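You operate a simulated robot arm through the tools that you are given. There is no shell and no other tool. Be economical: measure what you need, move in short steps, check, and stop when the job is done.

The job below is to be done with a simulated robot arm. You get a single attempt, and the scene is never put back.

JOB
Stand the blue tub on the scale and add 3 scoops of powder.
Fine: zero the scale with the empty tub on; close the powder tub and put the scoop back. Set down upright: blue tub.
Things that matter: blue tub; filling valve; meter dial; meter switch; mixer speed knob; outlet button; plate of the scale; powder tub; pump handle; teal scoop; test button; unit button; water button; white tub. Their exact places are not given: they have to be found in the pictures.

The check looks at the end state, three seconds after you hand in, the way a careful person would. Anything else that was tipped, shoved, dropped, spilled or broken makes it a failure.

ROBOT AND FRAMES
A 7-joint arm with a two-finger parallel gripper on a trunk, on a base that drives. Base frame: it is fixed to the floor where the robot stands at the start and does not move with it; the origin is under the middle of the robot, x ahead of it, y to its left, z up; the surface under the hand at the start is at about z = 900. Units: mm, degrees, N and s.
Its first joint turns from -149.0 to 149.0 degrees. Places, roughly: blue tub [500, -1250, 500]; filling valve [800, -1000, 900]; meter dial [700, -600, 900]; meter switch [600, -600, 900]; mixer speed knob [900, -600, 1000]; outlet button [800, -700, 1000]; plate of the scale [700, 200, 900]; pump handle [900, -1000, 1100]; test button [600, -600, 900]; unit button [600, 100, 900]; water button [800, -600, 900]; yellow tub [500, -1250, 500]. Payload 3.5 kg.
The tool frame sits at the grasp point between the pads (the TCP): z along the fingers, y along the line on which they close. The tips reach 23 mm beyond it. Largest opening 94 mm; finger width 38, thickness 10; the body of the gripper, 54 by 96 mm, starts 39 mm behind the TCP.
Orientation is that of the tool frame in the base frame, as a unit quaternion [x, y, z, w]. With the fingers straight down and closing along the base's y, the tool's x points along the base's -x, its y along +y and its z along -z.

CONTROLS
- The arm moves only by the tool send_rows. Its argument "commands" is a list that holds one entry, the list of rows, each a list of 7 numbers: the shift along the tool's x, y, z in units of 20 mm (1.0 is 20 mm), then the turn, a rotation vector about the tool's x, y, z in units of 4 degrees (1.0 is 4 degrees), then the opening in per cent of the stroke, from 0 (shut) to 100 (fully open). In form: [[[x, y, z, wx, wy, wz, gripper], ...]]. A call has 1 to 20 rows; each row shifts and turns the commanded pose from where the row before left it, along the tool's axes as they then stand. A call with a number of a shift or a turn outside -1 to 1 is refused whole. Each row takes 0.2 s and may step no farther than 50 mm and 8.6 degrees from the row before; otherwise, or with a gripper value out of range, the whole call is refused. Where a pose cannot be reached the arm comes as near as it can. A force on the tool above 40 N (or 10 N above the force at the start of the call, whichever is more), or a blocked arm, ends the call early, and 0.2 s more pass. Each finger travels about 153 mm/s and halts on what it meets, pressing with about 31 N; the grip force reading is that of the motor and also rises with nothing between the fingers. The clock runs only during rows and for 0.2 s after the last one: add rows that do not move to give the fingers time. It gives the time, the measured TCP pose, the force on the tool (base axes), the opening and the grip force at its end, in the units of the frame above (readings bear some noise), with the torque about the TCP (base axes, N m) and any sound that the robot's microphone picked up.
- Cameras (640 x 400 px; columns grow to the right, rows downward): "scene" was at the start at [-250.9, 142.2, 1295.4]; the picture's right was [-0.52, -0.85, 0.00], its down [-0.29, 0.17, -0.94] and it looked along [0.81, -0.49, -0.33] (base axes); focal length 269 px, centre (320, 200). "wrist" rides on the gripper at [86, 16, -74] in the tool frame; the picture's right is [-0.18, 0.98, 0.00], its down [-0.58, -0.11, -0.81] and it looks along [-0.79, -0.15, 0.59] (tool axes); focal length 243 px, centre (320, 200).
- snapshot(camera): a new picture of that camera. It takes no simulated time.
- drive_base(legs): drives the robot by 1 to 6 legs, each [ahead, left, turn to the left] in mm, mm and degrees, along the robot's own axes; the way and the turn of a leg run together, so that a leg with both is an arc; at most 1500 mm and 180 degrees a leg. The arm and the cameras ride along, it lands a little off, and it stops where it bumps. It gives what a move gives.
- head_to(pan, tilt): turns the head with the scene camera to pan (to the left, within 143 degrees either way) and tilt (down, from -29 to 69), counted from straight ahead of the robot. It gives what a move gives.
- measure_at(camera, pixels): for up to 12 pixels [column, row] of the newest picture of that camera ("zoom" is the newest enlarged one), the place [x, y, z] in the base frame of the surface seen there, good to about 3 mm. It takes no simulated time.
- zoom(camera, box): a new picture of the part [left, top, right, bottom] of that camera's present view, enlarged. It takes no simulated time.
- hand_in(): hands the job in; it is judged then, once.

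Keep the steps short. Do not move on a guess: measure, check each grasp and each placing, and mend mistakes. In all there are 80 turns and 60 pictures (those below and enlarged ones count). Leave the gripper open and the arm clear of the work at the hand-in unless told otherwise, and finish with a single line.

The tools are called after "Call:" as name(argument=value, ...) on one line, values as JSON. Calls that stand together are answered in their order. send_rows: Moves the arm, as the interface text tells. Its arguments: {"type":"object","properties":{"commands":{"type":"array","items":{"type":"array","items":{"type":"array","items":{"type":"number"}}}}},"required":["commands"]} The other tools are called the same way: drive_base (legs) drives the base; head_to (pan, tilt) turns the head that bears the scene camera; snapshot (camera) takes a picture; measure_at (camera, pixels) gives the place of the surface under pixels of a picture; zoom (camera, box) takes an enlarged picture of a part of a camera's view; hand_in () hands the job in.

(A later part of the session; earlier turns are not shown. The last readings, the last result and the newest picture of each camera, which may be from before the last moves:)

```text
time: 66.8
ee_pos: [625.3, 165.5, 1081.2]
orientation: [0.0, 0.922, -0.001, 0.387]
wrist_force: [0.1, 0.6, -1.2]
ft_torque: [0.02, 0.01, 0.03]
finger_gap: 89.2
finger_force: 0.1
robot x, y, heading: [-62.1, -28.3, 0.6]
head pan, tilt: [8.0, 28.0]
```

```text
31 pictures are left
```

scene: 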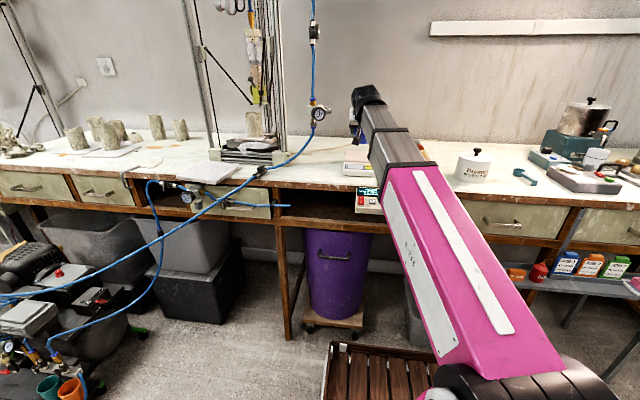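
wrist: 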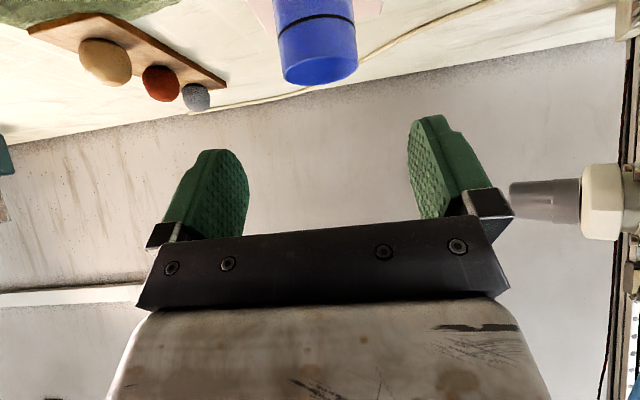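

The tub stands well and the hand is clear. I'll turn the hand straight down, then turn it 90° and close it so the thin side presses one button. I'll also zoom to measure the buttons.

Call:
send_rows(commands=[[[0, 0, 0, 0, 1, 0, 60], [0, 0, 0, 0, 1, 0, 30], [0, 0, 0, 0, 1, 0, 0], [0, 0, 0, 0, 1, 0, 0], [0, 0, 0, 0, 1, 0, 0], [0, 0, 0, 0, 1, 0, 0], [0, 0, 0, 0, 1, 0, 0], [0, 0, 0, 0, 1, 0, 0], [0, 0, 0, 0, 1, 0, 0], [0, 0, 0, 0, 1, 0, 0], [0, 0, 0, 0, 1, 0, 0], [0, 0, 0, 0, 0.35, 0, 0]]])

Call:
send_rows(commands=[[[0, 0, 0, 0, 0, -1, 0], [0, 0, 0, 0, 0, -1, 0], [0, 0, 0, 0, 0, -1, 0], [0, 0, 0, 0, 0, -1, 0], [0, 0, 0, 0, 0, -1, 0], [0, 0, 0, 0, 0, -1, 0], [0, 0, 0, 0, 0, -1, 0], [0, 0, 0, 0, 0, -1, 0], [0, 0, 0, 0, 0, -1, 0], [0, 0, 0, 0, 0, -1, 0], [0, 0, 0, 0, 0, -1, 0], [0, 0, 0, 0, 0, -1, 0], [0, 0, 0, 0, 0, -1, 0], [0, 0, 0, 0, 0, -1, 0], [0, 0, 0, 0, 0, -1, 0], [0, 0, 0, 0, 0, -1, 0], [0, 0, 0, 0, 0, -1, 0], [0, 0, 0, 0, 0, -1, 0], [0, 0, 0, 0, 0, -1, 0], [0, 0, 0, 0, 0, -1, 0]]])

Call:
send_rows(commands=[[[0, 0, 0, 0, 0, -1, 0], [0, 0, 0, 0, 0, -1, 0], [0, 0, 0, 0, 0, -0.5, 0], [0, 0, 0, 0, 0, 0, 0]]])

Call:
zoom(camera="scene", box=[325, 110, 405, 160])

```text
time: 69.3
ee_pos: [629.2, 166.6, 1081.7]
orientation: [0.001, 1.0, -0.001, 0.014]
wrist_force: [5.5, -0.7, -8.9]
ft_torque: [-0.03, -0.5, -0.02]
finger_gap: 0.0
finger_force: 31.2
robot x, y, heading: [-60.8, -28.4, 0.1]
head pan, tilt: [8.0, 28.0]
stopped in row 12: the force on the tool passed its limit at 56 N (the readings are from after the stop); the commanded pose is now the measured one
```

```text
time: 69.8
ee_pos: [630.1, 165.7, 1081.5]
orientation: [-0.03, 0.999, 0.0, 0.017]
wrist_force: [2.2, -1.0, -4.3]
ft_torque: [0.13, -0.21, 0.17]
finger_gap: 0.0
finger_force: 31.2
robot x, y, heading: [-55.8, -28.4, 0.3]
head pan, tilt: [8.0, 28.0]
stopped in row 2: the force on the tool passed its limit at 55 N (the readings are from after the stop); the commanded pose is now the measured one
```

```text
time: 70.3
ee_pos: [631.0, 166.2, 1082.0]
orientation: [-0.08, 0.997, -0.001, 0.02]
wrist_force: [0.3, 1.0, -1.1]
ft_torque: [0.03, 0.0, -0.01]
finger_gap: 0.1
finger_force: 30.8
robot x, y, heading: [-56.7, -28.9, 0.6]
head pan, tilt: [8.0, 28.0]
stopped in row 2: the force on the tool passed its limit at 56 N (the readings are from after the stop); the commanded pose is now the measured one
```

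```text
8.00 times, centred on (365, 135) of scene
```

zoom: 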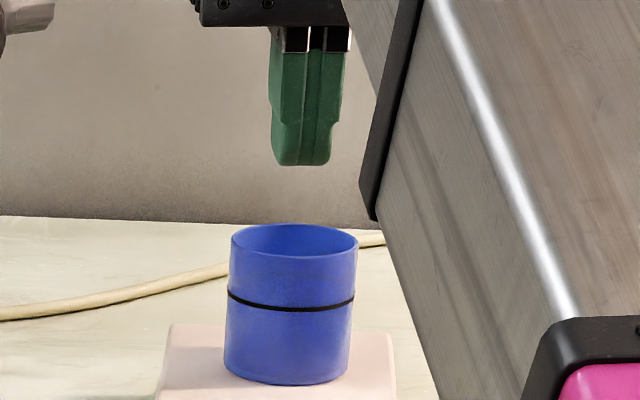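

The wrist camera touched the forearm because the hand is high and close in. I'll move 60 mm outward, still 50 mm above the tub, and then yaw 80° more.

Call:
send_rows(commands=[[[-1, 0, 0, 0, 0, 0, 0], [-1, 0, 0, 0, 0, 0, 0], [-1, 0, 0, 0, 0.5, 0, 0], [0, 0, 0, 0, 0, -1, 0], [0, 0, 0, 0, 0, -1, 0], [0, 0, 0, 0, 0, -1, 0], [0, 0, 0, 0, 0, -1, 0], [0, 0, 0, 0, 0, -1, 0], [0, 0, 0, 0, 0, -1, 0], [0, 0, 0, 0, 0, -1, 0], [0, 0, 0, 0, 0, -1, 0], [0, 0, 0, 0, 0, -1, 0], [0, 0, 0, 0, 0, -1, 0], [0, 0, 0, 0, 0, -1, 0], [0, 0, 0, 0, 0, -1, 0], [0, 0, 0, 0, 0, -1, 0], [0, 0, 0, 0, 0, -1, 0], [0, 0, 0, 0, 0, -1, 0], [0, 0, 0, 0, 0, -1, 0], [0, 0, 0, 0, 0, -1, 0]]])

Call:
send_rows(commands=[[[0, 0, 0, 0, 0, -1, 0], [0, 0, 0, 0, 0, -1, 0], [0, 0, 0, 0, 0, -1, 0], [0, 0, 0, 0, 0, 0, 0]]])

Call:
head_to(pan=6, tilt=34)

Call:
snapshot(camera="scene")

```text
time: 71.2
ee_pos: [693.0, 176.1, 1083.9]
orientation: [-0.085, 0.996, -0.002, 0.008]
wrist_force: [2.4, -0.7, -2.9]
ft_torque: [0.08, -0.04, 0.08]
finger_gap: 0.1
finger_force: 31.0
robot x, y, heading: [-56.3, -27.1, 0.5]
head pan, tilt: [8.0, 28.0]
stopped in row 4: the force on the tool passed its limit at 47 N (the readings are from after the stop); the commanded pose is now the measured one
```

```text
time: 71.7
ee_pos: [694.6, 175.6, 1084.4]
orientation: [-0.118, 0.993, -0.002, 0.012]
wrist_force: [1.2, -0.7, -2.9]
ft_torque: [0.05, -0.11, 0.06]
finger_gap: 0.0
finger_force: 31.3
robot x, y, heading: [-59.0, -29.0, 0.4]
head pan, tilt: [8.0, 28.0]
stopped in row 2: the force on the tool passed its limit at 47 N (the readings are from after the stop); the commanded pose is now the measured one
```

```text
time: 72.3
ee_pos: [694.6, 176.3, 1084.2]
orientation: [-0.118, 0.993, -0.001, 0.011]
wrist_force: [2.6, 0.4, -5.3]
ft_torque: [-0.1, -0.33, -0.06]
finger_gap: 0.0
finger_force: 30.8
robot x, y, heading: [-55.7, -28.6, 0.5]
head pan, tilt: [6.0, 34.0]
```

```text
29 pictures are left
```

scene: 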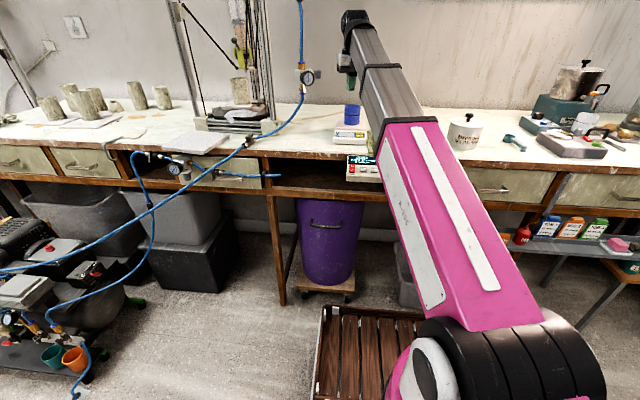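

The forearm comes in from the right, so I'll yaw the other way, swinging the camera to +y away from the arm.

Call:
send_rows(commands=[[[-1, 0, 0, 0, 0, 0, 0], [0, 0, 0, 0, 0.3, 1, 0], [0, 0, 0, 0, 0, 1, 0], [0, 0, 0, 0, 0, 1, 0], [0, 0, 0, 0, 0, 1, 0], [0, 0, 0, 0, 0, 1, 0], [0, 0, 0, 0, 0, 1, 0], [0, 0, 0, 0, 0, 1, 0], [0, 0, 0, 0, 0, 1, 0], [0, 0, 0, 0, 0, 1, 0], [0, 0, 0, 0, 0, 1, 0], [0, 0, 0, 0, 0, 1, 0], [0, 0, 0, 0, 0, 1, 0], [0, 0, 0, 0, 0, 1, 0], [0, 0, 0, 0, 0, 1, 0], [0, 0, 0, 0, 0, 1, 0], [0, 0, 0, 0, 0, 1, 0], [0, 0, 0, 0, 0, 1, 0], [0, 0, 0, 0, 0, 1, 0], [0, 0, 0, 0, 0, 1, 0]]])

Call:
send_rows(commands=[[[0, 0, 0, 0, 0, 1, 0], [0, 0, 0, 0, 0, 1, 0], [0, 0, 0, 0, 0, 1, 0], [0, 0, 0, 0, 0, 1, 0], [0, 0, 0, 0, 0, 1, 0], [0, 0, 0, 0, 0, 1, 0], [0, 0, 0, 0, 0, 0.9, 0], [0, 0, 0, 0, 0, 0, 0]]])

Call:
zoom(camera="scene", box=[317, 85, 397, 160])

```text
time: 76.5
ee_pos: [713.5, 181.5, 1085.4]
orientation: [0.519, 0.855, -0.002, 0.002]
wrist_force: [-0.7, -0.5, -0.8]
ft_torque: [0.0, 0.01, -0.05]
finger_gap: 0.1
finger_force: 30.2
robot x, y, heading: [-58.2, -25.2, 0.4]
head pan, tilt: [6.0, 34.0]
```

```text
time: 78.3
ee_pos: [713.6, 180.1, 1084.7]
orientation: [0.707, 0.707, -0.001, 0.002]
wrist_force: [0.4, 0.4, 0.3]
ft_torque: [0.0, 0.02, 0.0]
finger_gap: 0.0
finger_force: 31.2
robot x, y, heading: [-58.2, -28.2, 0.6]
head pan, tilt: [6.0, 34.0]
```

```text
5.33 times, centred on (357, 122) of scene
```

zoom: 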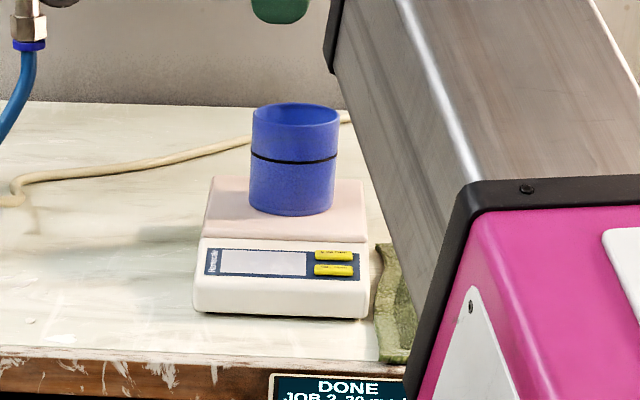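

The hand is yawed 90° (tool x = base +y, tool y = base +x). Now I measure the two buttons finely.

Call:
measure_at(camera="zoom", pixels=[[333, 249], [333, 254], [333, 260], [334, 266], [334, 270], [334, 274], [334, 279], [317, 270], [352, 270], [334, 290], [260, 262]])

```text
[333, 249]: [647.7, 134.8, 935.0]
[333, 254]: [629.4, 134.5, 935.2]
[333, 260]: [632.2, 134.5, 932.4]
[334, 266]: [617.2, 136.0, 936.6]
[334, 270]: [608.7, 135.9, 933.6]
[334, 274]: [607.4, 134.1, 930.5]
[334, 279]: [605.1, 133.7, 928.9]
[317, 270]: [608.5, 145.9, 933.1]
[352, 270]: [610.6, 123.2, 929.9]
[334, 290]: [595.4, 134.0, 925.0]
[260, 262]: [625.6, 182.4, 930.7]
```

The ON/TARE button top spans about x 607–619 at z≈935, with the other button starting at 629. I'll aim at x=608, y=135, moving over and then down to 10 mm above.

Call:
send_rows(commands=[[[-0.45, -1, 0, 0, 0, 0, 0], [-0.45, -1, 0, 0, 0, 0, 0], [-0.45, -1, 0, 0, 0, 0, 0], [-0.45, -1, 0, 0, 0, 0, 0], [-0.45, -1, 0, 0, 0, 0, 0], [0, -0.28, 0, 0, 0, 0, 0], [0, 0, 1, 0, 0, 0, 0], [0, 0, 1, 0, 0, 0, 0], [0, 0, 1, 0, 0, 0, 0], [0, 0, 1, 0, 0, 0, 0], [0, 0, 1, 0, 0, 0, 0], [0, 0, 0.8, 0, 0, 0, 0], [0, 0, 0, 0, 0, 0, 0]]])

Call:
zoom(camera="scene", box=[337, 105, 385, 150])

```text
time: 81.1
ee_pos: [609.9, 133.6, 970.3]
orientation: [0.708, 0.707, -0.001, 0.004]
wrist_force: [-0.4, 0.2, -0.7]
ft_torque: [0.03, 0.01, -0.01]
finger_gap: 0.1
finger_force: 31.0
robot x, y, heading: [-58.0, -27.6, 0.5]
head pan, tilt: [6.0, 34.0]
```

```text
8.89 times, centred on (361, 128) of scene
```

zoom: 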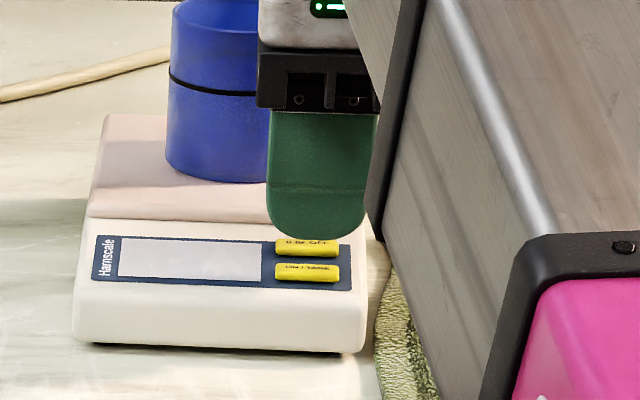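

I'll check the fingertip's real position against the button before pressing.

Call:
measure_at(camera="zoom", pixels=[[318, 232], [318, 215], [318, 150], [308, 268], [308, 274], [308, 280], [308, 245], [308, 252]])

```text
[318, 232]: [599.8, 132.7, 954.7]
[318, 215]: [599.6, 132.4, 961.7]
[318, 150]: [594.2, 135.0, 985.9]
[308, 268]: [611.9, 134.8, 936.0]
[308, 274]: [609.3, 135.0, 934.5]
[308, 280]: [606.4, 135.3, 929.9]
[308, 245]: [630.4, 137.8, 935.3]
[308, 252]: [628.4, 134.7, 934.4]
```

Finger spans x≈600–620, over the lower button only (upper starts at 628). I'll shift back 3 mm and press down slowly.

Call:
send_rows(commands=[[[0, -0.15, 0, 0, 0, 0, 0], [0, 0, 0.2, 0, 0, 0, 0], [0, 0, 0.2, 0, 0, 0, 0], [0, 0, 0.15, 0, 0, 0, 0], [0, 0, 0.08, 0, 0, 0, 0], [0, 0, 0, 0, 0, 0, 0]]])

Call:
send_rows(commands=[[[0, 0, 0.06, 0, 0, 0, 0], [0, 0, 0.06, 0, 0, 0, 0], [0, 0, 0, 0, 0, 0, 0]]])

Call:
zoom(camera="scene", box=[337, 105, 385, 150])

```text
time: 82.5
ee_pos: [604.0, 133.7, 956.2]
orientation: [0.707, 0.707, -0.001, 0.002]
wrist_force: [0.4, -0.2, -0.5]
ft_torque: [-0.01, 0.02, 0.02]
finger_gap: 0.0
finger_force: 30.9
robot x, y, heading: [-56.2, -28.2, 0.4]
head pan, tilt: [6.0, 34.0]
```

```text
time: 83.3
ee_pos: [603.9, 134.4, 954.2]
orientation: [0.707, 0.707, -0.001, 0.003]
wrist_force: [0.7, 0.9, 0.2]
ft_torque: [0.03, 0.01, 0.01]
finger_gap: 0.0
finger_force: 30.7
robot x, y, heading: [-60.1, -28.3, 0.6]
head pan, tilt: [6.0, 34.0]
heard: click
```

```text
8.89 times, centred on (361, 128) of scene
```

zoom: 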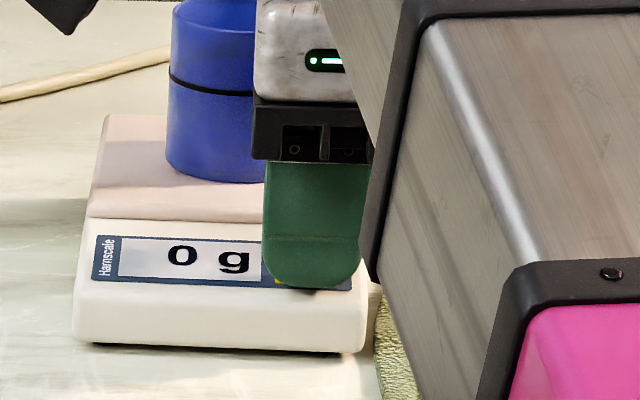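

A click, and the scale reads "0 g". I'll lift off 130 mm and check that it still reads zero.

Call:
send_rows(commands=[[[0, 0, -0.2, 0, 0, 0, 0], [0, 0, -0.5, 0, 0, 0, 0], [0, 0, -1, 0, 0, 0, 0], [0, 0, -1, 0, 0, 0, 0], [0, 0, -1, 0, 0, 0, 0], [0, 0, -1, 0, 0, 0, 0], [0, 0, -1, 0, 0, 0, 0], [-1, 0, -0.3, 0, 0, 0, 0], [-1, 0, 0, 0, 0, 0, 0], [-1, 0, 0, 0, 0, 0, 40], [-1, 0, 0, 0, 0, 0, 60], [-1, 0, 0, 0, 0, 0, 60], [-1, 0, 0, 0, 0, 0, 60], [-1, 0, 0, 0, 0, 0, 60], [-1, 0, 0, 0, 0, 0, 60]]])

Call:
head_to(pan=-6, tilt=34)

Call:
snapshot(camera="scene")

```text
time: 86.5
ee_pos: [604.3, -22.4, 1074.9]
orientation: [0.707, 0.707, -0.001, 0.002]
wrist_force: [0.4, -1.1, -0.3]
ft_torque: [0.01, 0.0, 0.01]
finger_gap: 56.2
finger_force: 0.0
robot x, y, heading: [-59.4, -26.9, 0.3]
head pan, tilt: [6.0, 34.0]
```

```text
time: 87.3
ee_pos: [605.1, -20.6, 1074.3]
orientation: [0.707, 0.707, -0.002, 0.003]
wrist_force: [-0.6, -0.2, -0.1]
ft_torque: [-0.02, 0.04, 0.0]
finger_gap: 56.5
finger_force: 0.0
robot x, y, heading: [-56.2, -28.9, 0.5]
head pan, tilt: [-6.0, 34.0]
```

```text
25 pictures are left
```

scene: 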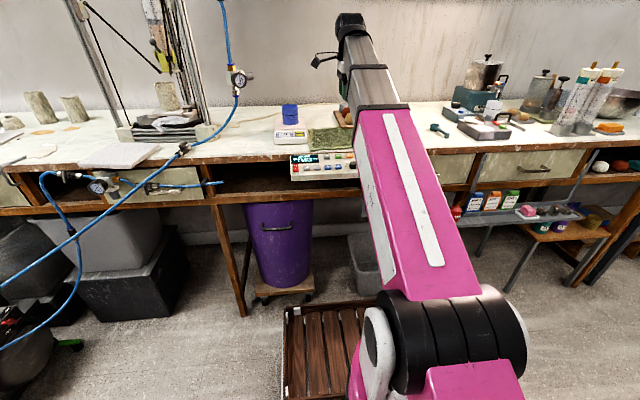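

The arm hides the pot from the head camera, but the wrist camera now faces the pot, so I'll use that.

Call:
snapshot(camera="wrist")

```text
24 pictures are left
```

wrist: 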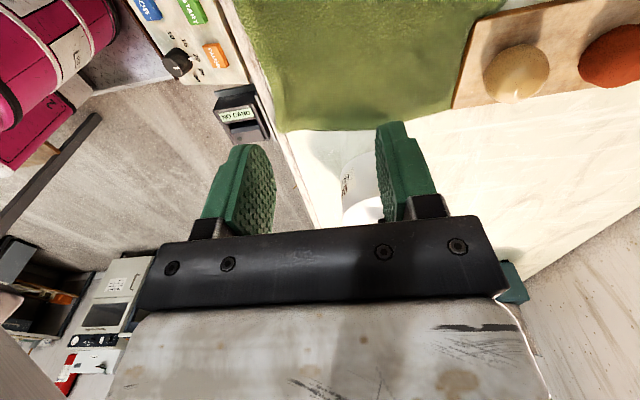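

That view is poor. I'll shift the base right by 170 mm and swing the hand right past the pot (tips stay 50 mm above the knob), so the head camera sees scale, pot and scoop.

Call:
drive_base(legs=[[0, -170, 0]])

Call:
send_rows(commands=[[[-1, 0, 0, 0, 0, 0, 60], [-1, 0, 0, 0, 0, 0, 60], [-1, 0, 0, 0, 0, 0, 60], [-1, 0, 0, 0, 0, 0, 60], [-1, 0, 0, 0, 0, 0, 60], [-1, 0, 0, 0, 0, 0, 60], [-1, 0, 0, 0, 0, 0, 60], [-1, 0, 0, 0, 0, 0, 60], [-1, 0, 0, 0, 0, 0, 60], [-1, 0, 0, 0, 0, 0, 60], [-1, 0, 0, 0, 0, 0, 60], [-1, 0, 0, 0, 0, 0, 60], [-1, 0, 0, 0, 0, 0, 60]]])

Call:
head_to(pan=-8, tilt=30)

Call:
snapshot(camera="scene")

```text
time: 88.8
ee_pos: [605.6, -196.8, 1074.2]
orientation: [0.708, 0.706, -0.001, 0.003]
wrist_force: [-0.9, 0.8, -0.4]
ft_torque: [0.0, 0.05, -0.04]
finger_gap: 56.3
finger_force: 0.0
robot x, y, heading: [-54.4, -201.2, 0.2]
head pan, tilt: [-6.0, 34.0]
```

```text
time: 91.5
ee_pos: [605.1, -456.5, 1077.3]
orientation: [0.708, 0.706, -0.001, 0.003]
wrist_force: [0.3, -0.6, 0.2]
ft_torque: [0.01, 0.0, 0.0]
finger_gap: 56.2
finger_force: 0.1
robot x, y, heading: [-58.3, -202.4, 0.4]
head pan, tilt: [-6.0, 34.0]
```

```text
time: 92.2
ee_pos: [604.6, -456.5, 1078.8]
orientation: [0.709, 0.706, -0.001, 0.003]
wrist_force: [-0.8, 0.8, -0.4]
ft_torque: [0.03, 0.01, 0.02]
finger_gap: 56.2
finger_force: 0.0
robot x, y, heading: [-56.7, -201.9, 0.2]
head pan, tilt: [-8.0, 30.0]
```

```text
23 pictures are left
```

scene: 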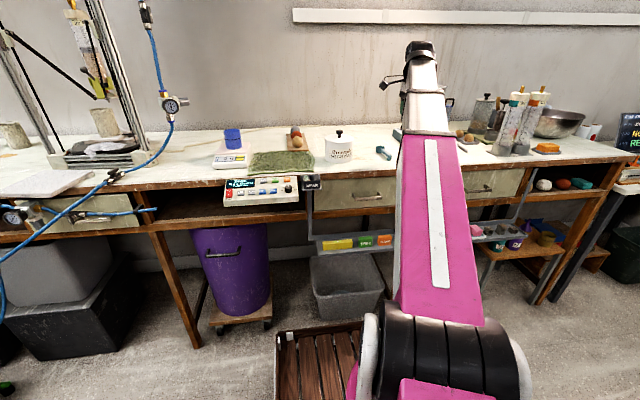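

Now scale, pot and scoop are all visible. I'll zoom.

Call:
zoom(camera="scene", box=[310, 115, 406, 175])

Call:
measure_at(camera="zoom", pixels=[[194, 104], [194, 122], [194, 140], [105, 160], [275, 160], [190, 175], [188, 300], [455, 230], [470, 245], [500, 255], [535, 280], [190, 130]])

```text
6.67 times, centred on (358, 145) of scene
```

zoom: 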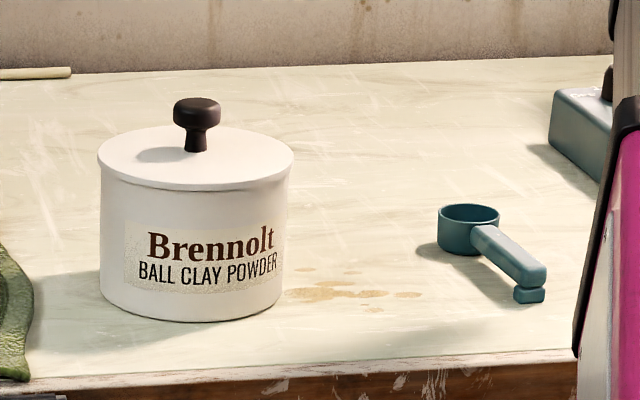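

```text
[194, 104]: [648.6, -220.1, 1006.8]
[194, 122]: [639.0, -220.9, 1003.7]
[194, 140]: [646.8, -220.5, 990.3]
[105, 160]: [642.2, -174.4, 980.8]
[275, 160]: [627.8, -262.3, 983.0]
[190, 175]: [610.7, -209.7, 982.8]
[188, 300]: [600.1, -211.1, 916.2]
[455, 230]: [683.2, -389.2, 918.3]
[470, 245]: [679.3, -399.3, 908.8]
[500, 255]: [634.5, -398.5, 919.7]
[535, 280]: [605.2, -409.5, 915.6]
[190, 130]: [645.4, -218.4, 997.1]
```

Pot centre is (649,-220), lid top z 983, knob top z 1007. Scoop cup is near (695,-390) with its handle running to (603,-410). I'll move over the knob with the fingers open.

Call:
send_rows(commands=[[[1, 0.18, 0, 0, 0, 0, 60], [1, 0.18, 0, 0, 0, 0, 60], [1, 0.18, 0, 0, 0, 0, 60], [1, 0.18, 0, 0, 0, 0, 60], [1, 0.18, 0, 0, 0, 0, 60], [1, 0.18, 0, 0, 0, 0, 60], [1, 0.18, 0, 0, 0, 0, 60], [1, 0.18, 0, 0, 0, 0, 60], [1, 0.18, 0, 0, 0, 0, 60], [1, 0.18, 0, 0, 0, 0, 60], [1, 0.18, 0, 0, 0, 0, 60], [0.82, 0.22, 0, 0, 0, 0, 60], [0, 0, 0, 0, 0, 0, 60]]])

Call:
send_rows(commands=[[[0, 0, 1, 0, 0, 0, 60], [0, 0, 1, 0, 0, 0, 60], [0, 0, 1, 0, 0, 0, 60], [0, 0, 0.35, 0, 0, 0, 60], [0, 0, 0, 0, 0, 0, 60]]])

Call:
zoom(camera="scene", box=[300, 100, 396, 160])

```text
time: 95.0
ee_pos: [650.8, -218.1, 1075.8]
orientation: [0.709, 0.705, -0.001, 0.002]
wrist_force: [0.3, -0.8, 0.4]
ft_torque: [-0.01, -0.01, 0.03]
finger_gap: 56.5
finger_force: 0.1
robot x, y, heading: [-60.0, -200.2, 0.3]
head pan, tilt: [-8.0, 30.0]
```

```text
time: 96.2
ee_pos: [650.0, -220.6, 1007.7]
orientation: [0.708, 0.706, -0.001, 0.003]
wrist_force: [-0.2, 0.0, -0.3]
ft_torque: [-0.01, 0.01, 0.01]
finger_gap: 56.6
finger_force: 0.1
robot x, y, heading: [-57.5, -199.4, 0.7]
head pan, tilt: [-8.0, 30.0]
```

```text
6.67 times, centred on (348, 130) of scene
```

zoom: 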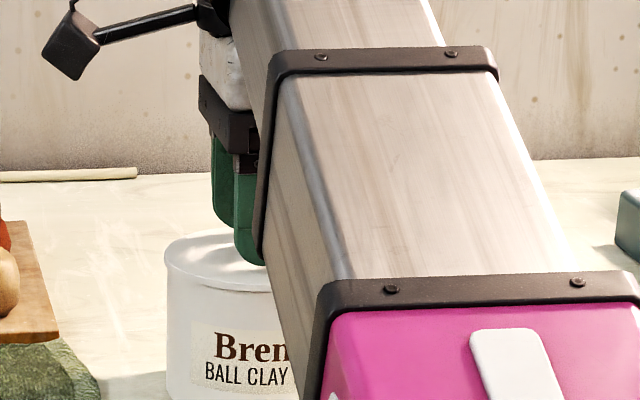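

The fingers straddle the knob. I'll close, then lift 60 mm gently.

Call:
send_rows(commands=[[[0, 0, 0, 0, 0, 0, 40], [0, 0, 0, 0, 0, 0, 20], [0, 0, 0, 0, 0, 0, 5], [0, 0, 0, 0, 0, 0, 0], [0, 0, 0, 0, 0, 0, 0], [0, 0, -0.2, 0, 0, 0, 0], [0, 0, -0.4, 0, 0, 0, 0], [0, 0, -0.6, 0, 0, 0, 0], [0, 0, -0.8, 0, 0, 0, 0], [0, 0, -1, 0, 0, 0, 0], [0, 0, -0.5, 0, 0, 0, 0], [0, 0, 0, 0, 0, 0, 0]]])

Call:
snapshot(camera="wrist")

```text
time: 98.8
ee_pos: [649.6, -221.8, 1076.8]
orientation: [0.708, 0.706, -0.002, 0.003]
wrist_force: [-0.1, -0.6, 0.1]
ft_torque: [0.0, 0.0, 0.01]
finger_gap: 23.9
finger_force: 31.0
robot x, y, heading: [-52.9, -201.3, 0.3]
head pan, tilt: [-8.0, 30.0]
heard: snap
```

```text
20 pictures are left
```

wrist: 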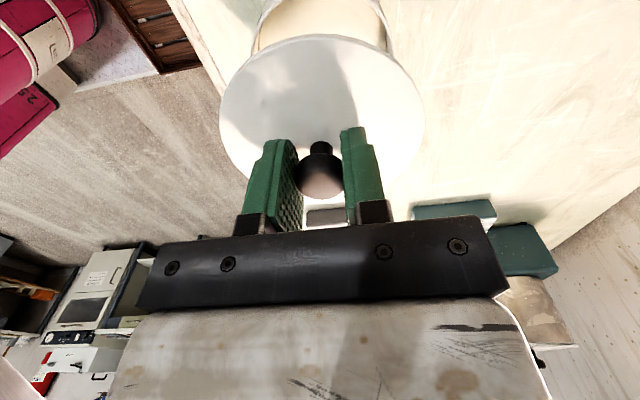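

The lid is off (it snapped, so it's a push-fit), gripped at 23.9 mm. I'll carry it to clear bench behind the pot at about (805,-240) and lower it.

Call:
send_rows(commands=[[[-0.1, 0.9, 0, 0, 0, 0, 0], [-0.1, 0.9, 0, 0, 0, 0, 0], [-0.1, 0.9, 0, 0, 0, 0, 0], [-0.1, 0.9, 0, 0, 0, 0, 0], [-0.1, 0.9, 0, 0, 0, 0, 0], [-0.1, 0.9, 0, 0, 0, 0, 0], [-0.1, 0.9, 0, 0, 0, 0, 0], [-0.1, 0.9, 0, 0, 0, 0, 0], [-0.1, 0.6, 0, 0, 0, 0, 0], [0, 0, 0, 0, 0, 0, 0], [0, 0, 1, 0, 0, 0, 0], [0, 0, 1, 0, 0, 0, 0], [0, 0, 1, 0, 0, 0, 0], [0, 0, 1, 0, 0, 0, 0], [0, 0, 1, 0, 0, 0, 0], [0, 0, 0.9, 0, 0, 0, 0], [0, 0, 0, 0, 0, 0, 0]]])

Call:
snapshot(camera="scene")

```text
time: 102.4
ee_pos: [806.1, -240.9, 959.6]
orientation: [0.708, 0.706, -0.001, 0.003]
wrist_force: [-0.4, -0.1, -0.5]
ft_torque: [0.01, -0.04, 0.0]
finger_gap: 23.6
finger_force: 30.7
robot x, y, heading: [-56.3, -204.9, 0.4]
head pan, tilt: [-8.0, 30.0]
```

```text
19 pictures are left
```

scene: 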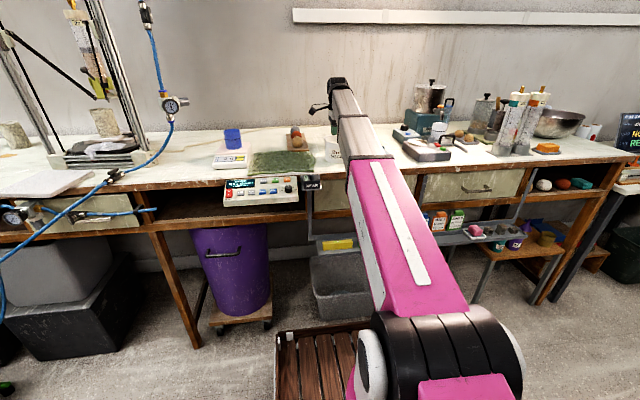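

I continue down slowly until the lid touches the bench.

Call:
send_rows(commands=[[[0, 0, 0.3, 0, 0, 0, 0], [0, 0, 0.2, 0, 0, 0, 0], [0, 0, 0.1, 0, 0, 0, 0], [0, 0, 0.1, 0, 0, 0, 0], [0, 0, 0, 0, 0, 0, 0]]])

Call:
send_rows(commands=[[[0, 0, 0.1, 0, 0, 0, 0], [0, 0, 0.1, 0, 0, 0, 0], [0, 0, 0.1, 0, 0, 0, 0], [0, 0, 0, 0, 0, 0, 0]]])

```text
time: 103.6
ee_pos: [806.2, -240.5, 945.4]
orientation: [0.709, 0.706, -0.001, 0.003]
wrist_force: [0.3, -0.3, -0.2]
ft_torque: [-0.01, 0.0, 0.02]
finger_gap: 23.7
finger_force: 30.9
robot x, y, heading: [-56.9, -199.4, 0.3]
head pan, tilt: [-8.0, 30.0]
```

```text
time: 104.6
ee_pos: [807.1, -240.3, 939.5]
orientation: [0.708, 0.706, 0.0, 0.002]
wrist_force: [0.1, -1.0, -0.5]
ft_torque: [0.01, -0.02, -0.01]
finger_gap: 23.5
finger_force: 30.7
robot x, y, heading: [-57.7, -200.1, 0.1]
head pan, tilt: [-8.0, 30.0]
```

Call:
send_rows(commands=[[[0, 0, 0.1, 0, 0, 0, 0], [0, 0, 0.1, 0, 0, 0, 0], [0, 0, 0, 0, 0, 0, 0]]])

Call:
send_rows(commands=[[[0, 0, 0.1, 0, 0, 0, 0], [0, 0, 0, 0, 0, 0, 0]]])

Call:
send_rows(commands=[[[0, 0, 0.1, 0, 0, 0, 0], [0, 0, 0, 0, 0, 0, 0]]])

```text
time: 105.4
ee_pos: [806.2, -239.4, 936.2]
orientation: [0.708, 0.706, -0.001, 0.002]
wrist_force: [-0.1, 0.4, -0.2]
ft_torque: [-0.06, 0.04, -0.02]
finger_gap: 23.3
finger_force: 30.5
robot x, y, heading: [-55.1, -199.2, 0.3]
head pan, tilt: [-8.0, 30.0]
```

```text
time: 106.0
ee_pos: [806.8, -239.1, 934.2]
orientation: [0.708, 0.706, -0.001, 0.002]
wrist_force: [-0.9, 0.3, -0.3]
ft_torque: [0.03, -0.03, -0.01]
finger_gap: 23.5
finger_force: 30.6
robot x, y, heading: [-57.1, -197.2, 0.2]
head pan, tilt: [-8.0, 30.0]
```

```text
time: 106.6
ee_pos: [805.8, -239.0, 932.4]
orientation: [0.708, 0.706, -0.001, 0.003]
wrist_force: [0.2, -0.2, 1.0]
ft_torque: [-0.02, 0.07, -0.03]
finger_gap: 23.8
finger_force: 31.0
robot x, y, heading: [-55.2, -202.5, 0.3]
head pan, tilt: [-8.0, 30.0]
```

First sign of contact. One small step more, then I release and rise.

Call:
send_rows(commands=[[[0, 0, 0.06, 0, 0, 0, 0], [0, 0, 0, 0, 0, 0, 0]]])

Call:
send_rows(commands=[[[0, 0, 0, 0, 0, 0, 30], [0, 0, 0, 0, 0, 0, 50], [0, 0, 0, 0, 0, 0, 60], [0, 0, -0.5, 0, 0, 0, 60], [0, 0, -1, 0, 0, 0, 60], [0, 0, -1, 0, 0, 0, 60], [0, 0, -1, 0, 0, 0, 60], [0, 0, -1, 0, 0, 0, 60], [0, 0, -1, 0, 0, 0, 60], [0, 0, -1, 0, 0, 0, 60], [0, 0, -1, 0, 0, 0, 60], [-1, 0, 0, 0, 0, 0, 60], [-1, 0, 0, 0, 0, 0, 60], [-1, 0, 0, 0, 0, 0, 60], [-1, 0, 0, 0, 0, 0, 60], [-1, 0, 0, 0, 0, 0, 60], [-1, 0, 0, 0, 0, 0, 60], [-1, 0, 0, 0, 0, 0, 60], [-1, 0, 0, 0, 0, 0, 60], [0, 0, 0, 0, 0, 0, 60]]])

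```text
time: 107.2
ee_pos: [807.5, -239.8, 931.3]
orientation: [0.708, 0.706, -0.001, 0.002]
wrist_force: [0.4, -2.0, 9.2]
ft_torque: [-0.05, 0.09, 0.01]
finger_gap: 23.6
finger_force: 30.9
robot x, y, heading: [-55.5, -200.4, 0.3]
head pan, tilt: [-8.0, 30.0]
```

```text
time: 111.4
ee_pos: [806.1, -399.8, 1080.7]
orientation: [0.708, 0.706, -0.002, 0.002]
wrist_force: [0.1, -0.4, -0.7]
ft_torque: [0.0, 0.0, 0.01]
finger_gap: 56.4
finger_force: 0.0
robot x, y, heading: [-54.9, -200.1, 0.3]
head pan, tilt: [-8.0, 30.0]
```

Lid set down. Now I yaw the hand ~102° so the fingers will close across the scoop handle.

Call:
send_rows(commands=[[[0, 0, 0, 0, 0, -1, 60], [0, 0, 0, 0, 0, -1, 60], [0, 0, 0, 0, 0, -1, 60], [0, 0, 0, 0, 0, -1, 60], [0, 0, 0, 0, 0, -1, 60], [0, 0, 0, 0, 0, -1, 60], [0, 0, 0, 0, 0, -1, 60], [0, 0, 0, 0, 0, -1, 60], [0, 0, 0, 0, 0, -1, 60], [0, 0, 0, 0, 0, -1, 60], [0, 0, 0, 0, 0, -1, 60], [0, 0, 0, 0, 0, -1, 60], [0, 0, 0, 0, 0, -1, 60], [0, 0, 0, 0, 0, -1, 60], [0, 0, 0, 0, 0, -1, 60], [0, 0, 0, 0, 0, -1, 60], [0, 0, 0, 0, 0, -1, 60], [0, 0, 0, 0, 0, -1, 60], [0, 0, 0, 0, 0, -1, 60], [0, 0, 0, 0, 0, -1, 60]]])

Call:
send_rows(commands=[[[0, 0, 0, 0, 0, -1, 60], [0, 0, 0, 0, 0, -1, 60], [0, 0, 0, 0, 0, -1, 60], [0, 0, 0, 0, 0, -1, 60], [0, 0, 0, 0, 0, -1, 60], [0, 0, 0, 0, 0, -0.6, 60], [0.5, 0, 0, 0, 0, 0, 60], [1, 0, 0, 0, 0, 0, 60], [1, 0, 0, 0, 0, 0, 60], [0, 0, 0, 0, 0, 0, 60]]])

Call:
snapshot(camera="wrist")

```text
time: 115.6
ee_pos: [805.7, -398.7, 1082.0]
orientation: [0.089, 0.996, -0.003, 0.0]
wrist_force: [0.1, -1.0, -0.9]
ft_torque: [0.0, -0.01, -0.01]
finger_gap: 56.3
finger_force: 0.0
robot x, y, heading: [-58.2, -200.3, 0.5]
head pan, tilt: [-8.0, 30.0]
```

```text
time: 117.8
ee_pos: [757.7, -411.0, 1082.0]
orientation: [-0.107, 0.994, -0.002, 0.001]
wrist_force: [8.7, 7.4, -17.5]
ft_torque: [-0.81, -0.91, -0.73]
finger_gap: 56.5
finger_force: 0.0
robot x, y, heading: [-56.9, -199.9, 0.3]
head pan, tilt: [-8.0, 30.0]
```

```text
18 pictures are left
```

wrist: 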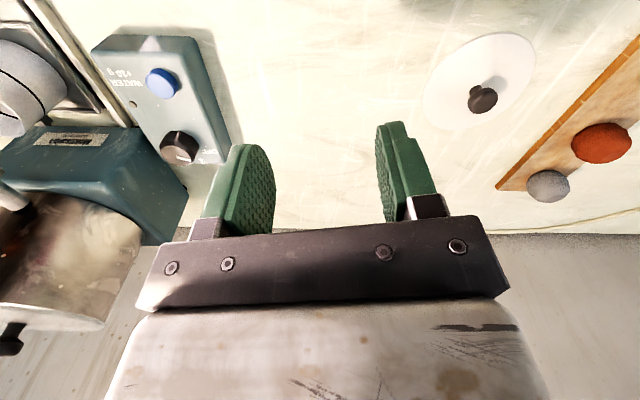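

The wrist camera is touching the forearm again (17 N). I'll move the hand forward to relieve it, back the base off 110 mm for more reach, and lower to z≈1000 over the scoop.

Call:
send_rows(commands=[[[-1, 0, 0, 0, 0, 0, 60], [-0.5, 0, 0, 0, 0, 0, 60], [0, 0, 0, 0, 0, 0, 60]]])

Call:
drive_base(legs=[[-150, 0, 0]])

Call:
send_rows(commands=[[[0, 0, 1, 0, 0, 0, 60], [0, 0, 1, 0, 0, 0, 60], [0, 0, 1, 0, 0, 0, 60], [0, 0, 1, 0, 0, 0, 60], [0, 0, 0, 0, 0, 0, 60]]])

Call:
head_to(pan=-16, tilt=28)

Call:
snapshot(camera="wrist")

Call:
snapshot(camera="scene")

```text
time: 118.6
ee_pos: [787.3, -403.9, 1082.1]
orientation: [-0.106, 0.994, -0.003, 0.0]
wrist_force: [0.6, -0.6, -0.4]
ft_torque: [-0.01, 0.01, 0.02]
finger_gap: 56.4
finger_force: 0.0
robot x, y, heading: [-56.3, -198.8, 0.2]
head pan, tilt: [-8.0, 30.0]
```

```text
time: 120.0
ee_pos: [633.6, -402.6, 1082.3]
orientation: [-0.107, 0.994, -0.002, 0.0]
wrist_force: [0.0, 0.7, 0.6]
ft_torque: [0.01, 0.0, 0.01]
finger_gap: 56.4
finger_force: 0.1
robot x, y, heading: [-210.8, -203.5, 0.4]
head pan, tilt: [-8.0, 30.0]
```

```text
time: 121.2
ee_pos: [633.1, -404.0, 1003.2]
orientation: [-0.107, 0.994, -0.004, 0.001]
wrist_force: [-0.2, 0.7, -0.6]
ft_torque: [0.0, 0.01, 0.0]
finger_gap: 56.4
finger_force: 0.0
robot x, y, heading: [-212.2, -206.5, 0.6]
head pan, tilt: [-8.0, 30.0]
```

```text
time: 121.9
ee_pos: [633.0, -403.8, 1004.1]
orientation: [-0.107, 0.994, -0.003, 0.0]
wrist_force: [-0.1, -0.6, -0.5]
ft_torque: [0.0, 0.02, 0.02]
finger_gap: 56.4
finger_force: 0.1
robot x, y, heading: [-208.5, -199.7, 0.5]
head pan, tilt: [-16.0, 28.0]
```

```text
17 pictures are left
```

wrist: 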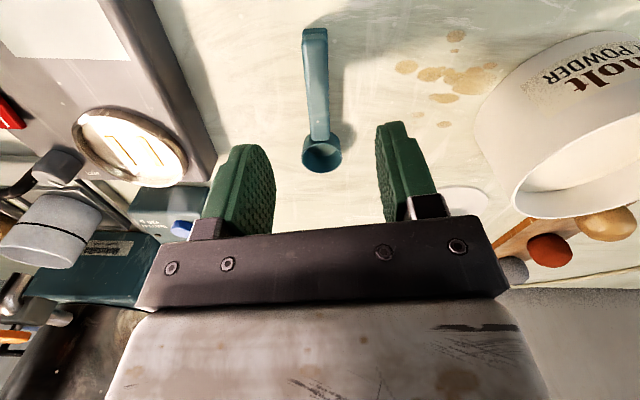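

```text
16 pictures are left
```

scene: 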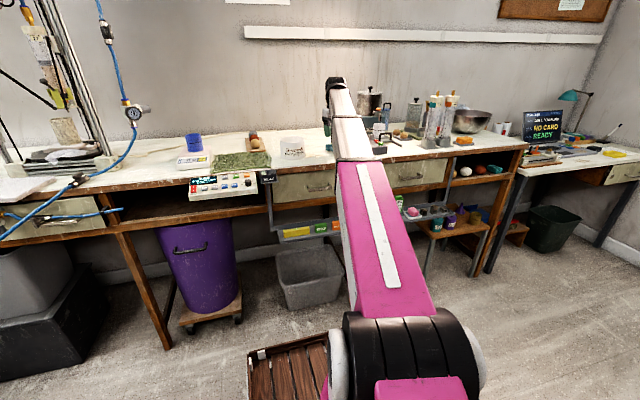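

Excellent wrist view of the scoop and the open pot. I'll measure the handle, cup and powder surface.

Call:
measure_at(camera="wrist", pixels=[[314, 33], [304, 60], [328, 60], [316, 60], [317, 100], [319, 130], [305, 150], [339, 148], [321, 168], [322, 152], [590, 180], [640, 160]])

Call:
measure_at(camera="wrist", pixels=[[516, 205], [540, 150], [575, 215], [560, 190], [610, 170], [630, 190], [600, 140], [350, 50], [280, 60], [350, 130]])

```text
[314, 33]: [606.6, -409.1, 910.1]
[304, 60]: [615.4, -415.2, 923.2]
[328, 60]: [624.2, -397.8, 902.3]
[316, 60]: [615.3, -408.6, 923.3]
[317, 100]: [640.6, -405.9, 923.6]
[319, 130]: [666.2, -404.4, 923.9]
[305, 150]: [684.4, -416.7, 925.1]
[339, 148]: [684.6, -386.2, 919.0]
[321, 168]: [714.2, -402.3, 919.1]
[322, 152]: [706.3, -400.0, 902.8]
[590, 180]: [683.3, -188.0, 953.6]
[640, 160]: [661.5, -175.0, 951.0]
```

```text
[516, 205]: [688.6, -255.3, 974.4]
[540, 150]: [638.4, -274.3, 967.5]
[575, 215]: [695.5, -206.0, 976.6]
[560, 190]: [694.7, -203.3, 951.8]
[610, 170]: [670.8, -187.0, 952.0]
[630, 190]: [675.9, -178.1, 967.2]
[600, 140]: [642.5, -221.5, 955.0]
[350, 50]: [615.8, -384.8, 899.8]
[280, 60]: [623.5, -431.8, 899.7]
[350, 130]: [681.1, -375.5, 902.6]
```

Scoop: handle from (605,-409) to (666,-404) at top z 923, cup centre (694,-402), bench z≈901. The powder surface is z≈953 and the pot rim 976. I'll correct the yaw by 8° and move to (620,-408,929), straddling the handle near its end.

Call:
send_rows(commands=[[[0, 0, 0, 0, 0, 1, 50], [0, 0, 0, 0, 0, 0.9, 40], [0.62, -0.13, 0, 0, 0, 0, 40], [0, 0, 1, 0, 0, 0, 40], [0, 0, 1, 0, 0, 0, 40], [0, 0, 0.9, 0, 0, 0, 40], [0, 0, 0, 0, 0, 0, 40]]])

Call:
zoom(camera="wrist", box=[160, 20, 480, 220])

```text
time: 123.5
ee_pos: [619.1, -407.7, 944.7]
orientation: [-0.04, 0.999, -0.002, 0.001]
wrist_force: [-0.4, -0.5, 0.3]
ft_torque: [0.0, -0.01, -0.01]
finger_gap: 37.1
finger_force: 0.1
robot x, y, heading: [-209.9, -203.3, 0.6]
head pan, tilt: [-16.0, 28.0]
```

```text
2.00 times, centred on (320, 120) of wrist
```

zoom: 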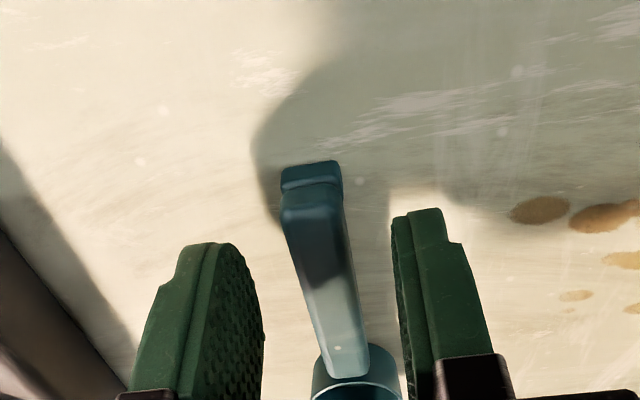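

The handle is between the fingers. I'll go down 16 mm, close, and lift 60 mm.

Call:
send_rows(commands=[[[0, 0, 0.5, 0, 0, 0, 40], [0, 0, 0.3, 0, 0, 0, 40], [0, 0, 0, 0, 0, 0, 25], [0, 0, 0, 0, 0, 0, 10], [0, 0, 0, 0, 0, 0, 0], [0, 0, 0, 0, 0, 0, 0]]])

Call:
send_rows(commands=[[[0, 0, -0.3, 0, 0, 0, 0], [0, 0, -0.7, 0, 0, 0, 0], [0, 0, -1, 0, 0, 0, 0], [0, 0, -1, 0, 0, 0, 0], [0, 0, -1, 0, 0, 0, 0], [0, 0, -1, 0, 0, 0, 0], [0, 0, -0.5, 0, 0, 0, 0], [0, 0, 0, 0, 0, 0, 0]]])

Call:
snapshot(camera="wrist")

```text
time: 124.9
ee_pos: [619.8, -407.7, 928.8]
orientation: [-0.041, 0.999, -0.002, 0.001]
wrist_force: [0.0, 0.0, -1.2]
ft_torque: [-0.01, 0.01, -0.02]
finger_gap: 14.8
finger_force: 31.3
robot x, y, heading: [-210.6, -203.0, 0.4]
head pan, tilt: [-16.0, 28.0]
```

```text
time: 126.7
ee_pos: [620.8, -407.5, 1038.9]
orientation: [-0.041, 0.999, -0.002, 0.001]
wrist_force: [-0.4, 0.0, 0.5]
ft_torque: [0.01, 0.01, 0.02]
finger_gap: 14.7
finger_force: 30.5
robot x, y, heading: [-211.2, -202.6, 0.4]
head pan, tilt: [-16.0, 28.0]
```

```text
14 pictures are left
```

wrist: 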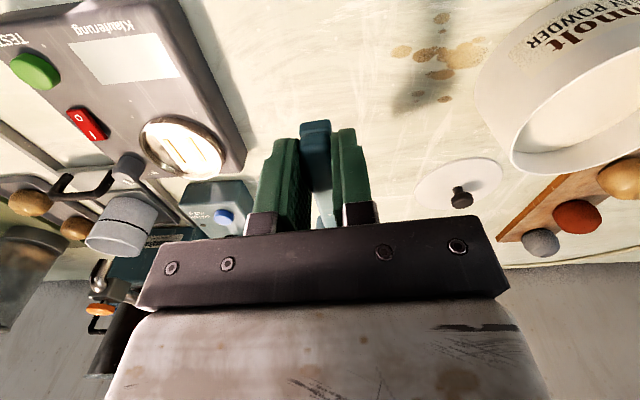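

The scoop is held (14.7 mm). I'll lift a little more, carry it left, yaw it so the cup points to -y (handle along y, camera at +y), and then move the base to about (-150, 20).

Call:
send_rows(commands=[[[0, 0.5, -0.5, 0, 0, 0, 0], [0, 1, -0.5, 0, 0, 0, 0], [0, 1, 0, 0, 0, 0, 0], [0, 1, 0, 0, 0, 0, 0], [0, 1, 0, 0, 0, 0, 0], [0, 1, 0, 0, 0, 0, 0], [0, 1, 0, 0, 0, 0, 0], [0, 1, 0, 0, 0, 0, 0], [0, 1, 0, 0, 0, 0, 0], [0, 0, 0, 0, 0, 1, 0], [0, 0, 0, 0, 0, 1, 0], [0, 0, 0, 0, 0, 1, 0], [0, 0, 0, 0, 0, 1, 0], [0, 0, 0, 0, 0, 1, 0], [0, 0, 0, 0, 0, 1, 0], [0, 0, 0, 0, 0, 1, 0], [0, 0, 0, 0, 0, 1, 0], [0, 0, 0, 0, 0, 1, 0], [0, 0, 0, 0, 0, 1, 0], [0, 0, 0, 0, 0, 1, 0]]])

Call:
send_rows(commands=[[[0, 0, 0, 0, 0, 1, 0], [0, 0, 0, 0, 0, 1, 0], [0, 0, 0, 0, 0, 1, 0], [0, 0, 0, 0, 0, 1, 0], [0, 0, 0, 0, 0, 1, 0], [0, 0, 0, 0, 0, 1, 0], [0, 0, 0, 0, 0, 1, 0], [0, 0, 0, 0, 0, 1, 0], [0, 0, 0, 0, 0, 1, 0], [0, 0, 0, 0, 0, 1, 0], [0, 0, 0, 0, 0, 1, 0], [0, 0, 0, 0, 0, 1, 0], [0, 0, 0, 0, 0, 0.7, 0], [0, 0, 0, 0, 0, 0, 0]]])

Call:
drive_base(legs=[[0, 225, 0], [60, 0, 0]])

Call:
head_to(pan=-5, tilt=28)

Call:
snapshot(camera="wrist")

```text
time: 130.9
ee_pos: [607.2, -236.4, 1058.0]
orientation: [0.336, 0.942, -0.002, 0.001]
wrist_force: [0.5, 0.0, -0.2]
ft_torque: [-0.04, 0.01, 0.01]
finger_gap: 14.7
finger_force: 30.8
robot x, y, heading: [-209.4, -201.0, 0.4]
head pan, tilt: [-16.0, 28.0]
```

```text
time: 133.9
ee_pos: [607.0, -237.8, 1057.3]
orientation: [0.708, 0.706, -0.002, 0.002]
wrist_force: [0.3, 0.5, -1.4]
ft_torque: [0.03, 0.0, -0.01]
finger_gap: 14.6
finger_force: 30.8
robot x, y, heading: [-212.1, -202.2, 0.6]
head pan, tilt: [-16.0, 28.0]
```

```text
time: 136.2
ee_pos: [664.7, -9.6, 1058.3]
orientation: [0.706, 0.708, -0.001, 0.003]
wrist_force: [0.2, 0.2, 0.0]
ft_torque: [0.03, 0.02, 0.02]
finger_gap: 15.1
finger_force: 31.2
robot x, y, heading: [-153.7, 23.1, 0.6]
head pan, tilt: [-16.0, 28.0]
```

```text
time: 136.9
ee_pos: [665.0, -8.4, 1057.5]
orientation: [0.706, 0.708, -0.001, 0.002]
wrist_force: [0.3, 0.1, 0.5]
ft_torque: [-0.01, 0.0, -0.02]
finger_gap: 14.9
finger_force: 30.8
robot x, y, heading: [-151.8, 20.9, 0.9]
head pan, tilt: [-5.0, 28.0]
```

```text
13 pictures are left
```

wrist: 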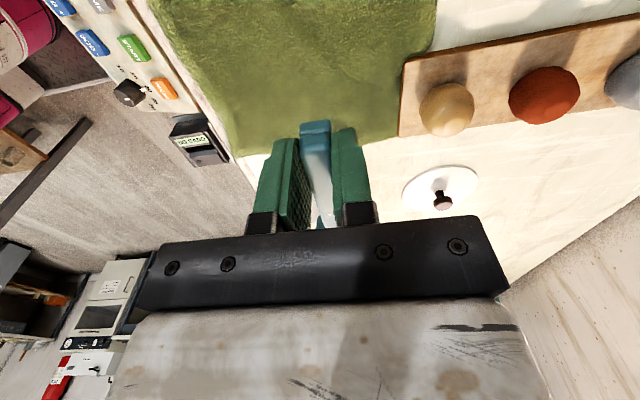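

Before scooping, I'll test that the arm can roll the scoop over (about its handle, hand swinging forward) in free air, raising 20 mm first.

Call:
send_rows(commands=[[[0, 0, -1, 0, 0, 0, 0], [0, 0, 0, -1, 0, 0, 0], [0, 0, 0, -1, 0, 0, 0], [0, 0, 0, -1, 0, 0, 0], [0, 0, 0, -1, 0, 0, 0], [0, 0, 0, -1, 0, 0, 0], [0, 0, 0, -1, 0, 0, 0], [0, 0, 0, -1, 0, 0, 0], [0, 0, 0, -1, 0, 0, 0], [0, 0, 0, -1, 0, 0, 0], [0, 0, 0, -1, 0, 0, 0], [0, 0, 0, -1, 0, 0, 0], [0, 0, 0, -1, 0, 0, 0], [0, 0, 0, -1, 0, 0, 0], [0, 0, 0, -1, 0, 0, 0], [0, 0, 0, -1, 0, 0, 0], [0, 0, 0, -1, 0, 0, 0], [0, 0, 0, -1, 0, 0, 0], [0, 0, 0, -1, 0, 0, 0], [0, 0, 0, -1, 0, 0, 0]]])

Call:
send_rows(commands=[[[0, 0, 0, -1, 0, 0, 0], [0, 0, 0, -1, 0, 0, 0], [0, 0, 0, -1, 0, 0, 0], [0, 0, 0, -1, 0, 0, 0], [0, 0, 0, -1, 0, 0, 0], [0, 0, 0, -1, 0, 0, 0], [0, 0, 0, -1, 0, 0, 0], [0, 0, 0, -1, 0, 0, 0], [0, 0, 0, -1, 0, 0, 0], [0, 0, 0, 0, 0, 0, 0]]])

Call:
snapshot(camera="scene")

```text
time: 141.1
ee_pos: [664.4, -10.2, 1077.4]
orientation: [0.554, 0.559, 0.436, 0.437]
wrist_force: [0.0, -0.1, -0.3]
ft_torque: [0.0, -0.01, 0.03]
finger_gap: 14.9
finger_force: 31.6
robot x, y, heading: [-148.1, 25.5, 0.9]
head pan, tilt: [-5.0, 28.0]
```

```text
time: 143.3
ee_pos: [664.1, -2.2, 1078.2]
orientation: [0.443, 0.467, 0.549, 0.533]
wrist_force: [0.5, -0.4, -0.4]
ft_torque: [-0.01, -0.02, 0.01]
finger_gap: 14.8
finger_force: 31.2
out of reach, approached as far as the arm can: row 6, 7, 8, 9
robot x, y, heading: [-149.2, 26.0, 0.8]
head pan, tilt: [-5.0, 28.0]
```

```text
12 pictures are left
```

scene: 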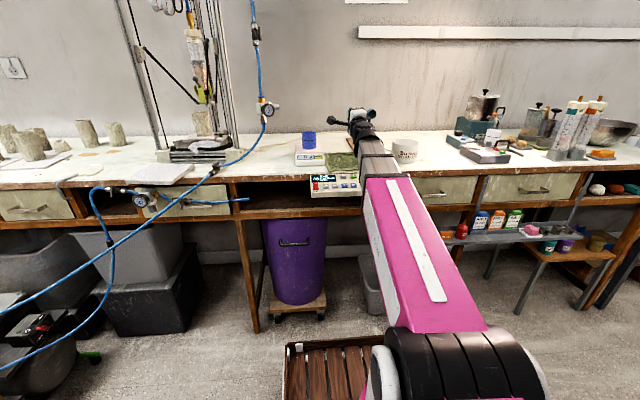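

The arm reaches about 98° of roll here, and further out it should reach more. I'll roll back to level.

Call:
send_rows(commands=[[[0, 0, 0, 1, 0, 0, 0], [0, 0, 0, 1, 0, 0, 0], [0, 0, 0, 1, 0, 0, 0], [0, 0, 0, 1, 0, 0, 0], [0, 0, 0, 1, 0, 0, 0], [0, 0, 0, 1, 0, 0, 0], [0, 0, 0, 1, 0, 0, 0], [0, 0, 0, 1, 0, 0, 0], [0, 0, 0, 1, 0, 0, 0], [0, 0, 0, 1, 0, 0, 0], [0, 0, 0, 1, 0, 0, 0], [0, 0, 0, 1, 0, 0, 0], [0, 0, 0, 1, 0, 0, 0], [0, 0, 0, 1, 0, 0, 0], [0, 0, 0, 1, 0, 0, 0], [0, 0, 0, 1, 0, 0, 0], [0, 0, 0, 1, 0, 0, 0], [0, 0, 0, 1, 0, 0, 0], [0, 0, 0, 1, 0, 0, 0], [0, 0, 0, 1, 0, 0, 0]]])

Call:
send_rows(commands=[[[0, 0, 0, 1, 0, 0, 0], [0, 0, 0, 1, 0, 0, 0], [0, 0, 0, 1, 0, 0, 0], [0, 0, 0, 1, 0, 0, 0], [0, 0, 0, 0, 0, 0, 0]]])

```text
time: 147.5
ee_pos: [664.5, 1.2, 1080.2]
orientation: [0.664, 0.712, 0.162, 0.161]
wrist_force: [-0.2, 0.3, -1.9]
ft_torque: [0.02, 0.01, 0.01]
finger_gap: 14.9
finger_force: 30.7
out of reach, approached as far as the arm can: row 1, 3
robot x, y, heading: [-150.8, 26.8, 0.7]
head pan, tilt: [-5.0, 28.0]
```

```text
time: 148.7
ee_pos: [665.0, 1.8, 1079.2]
orientation: [0.68, 0.728, 0.061, 0.068]
wrist_force: [-0.7, 0.1, 0.2]
ft_torque: [0.01, 0.02, -0.03]
finger_gap: 14.9
finger_force: 31.3
robot x, y, heading: [-151.9, 22.2, 0.5]
head pan, tilt: [-5.0, 28.0]
```

I'm left with about 10° of roll and 4° of yaw. I'll correct these to level.

Call:
send_rows(commands=[[[0, 0, 0, 0.87, 0.05, 0.32, 0], [0, 0, 0, 0.87, 0.05, 0.32, 0], [0, 0, 0, 0.87, 0.05, 0.32, 0], [0, 0, 0, 0, 0, 0, 0]]])

```text
time: 149.7
ee_pos: [664.6, 0.9, 1078.9]
orientation: [0.707, 0.707, 0.002, 0.0]
wrist_force: [0.2, -0.3, 0.0]
ft_torque: [0.01, 0.02, 0.02]
finger_gap: 14.7
finger_force: 31.1
robot x, y, heading: [-150.8, 23.3, 0.9]
head pan, tilt: [-5.0, 28.0]
```

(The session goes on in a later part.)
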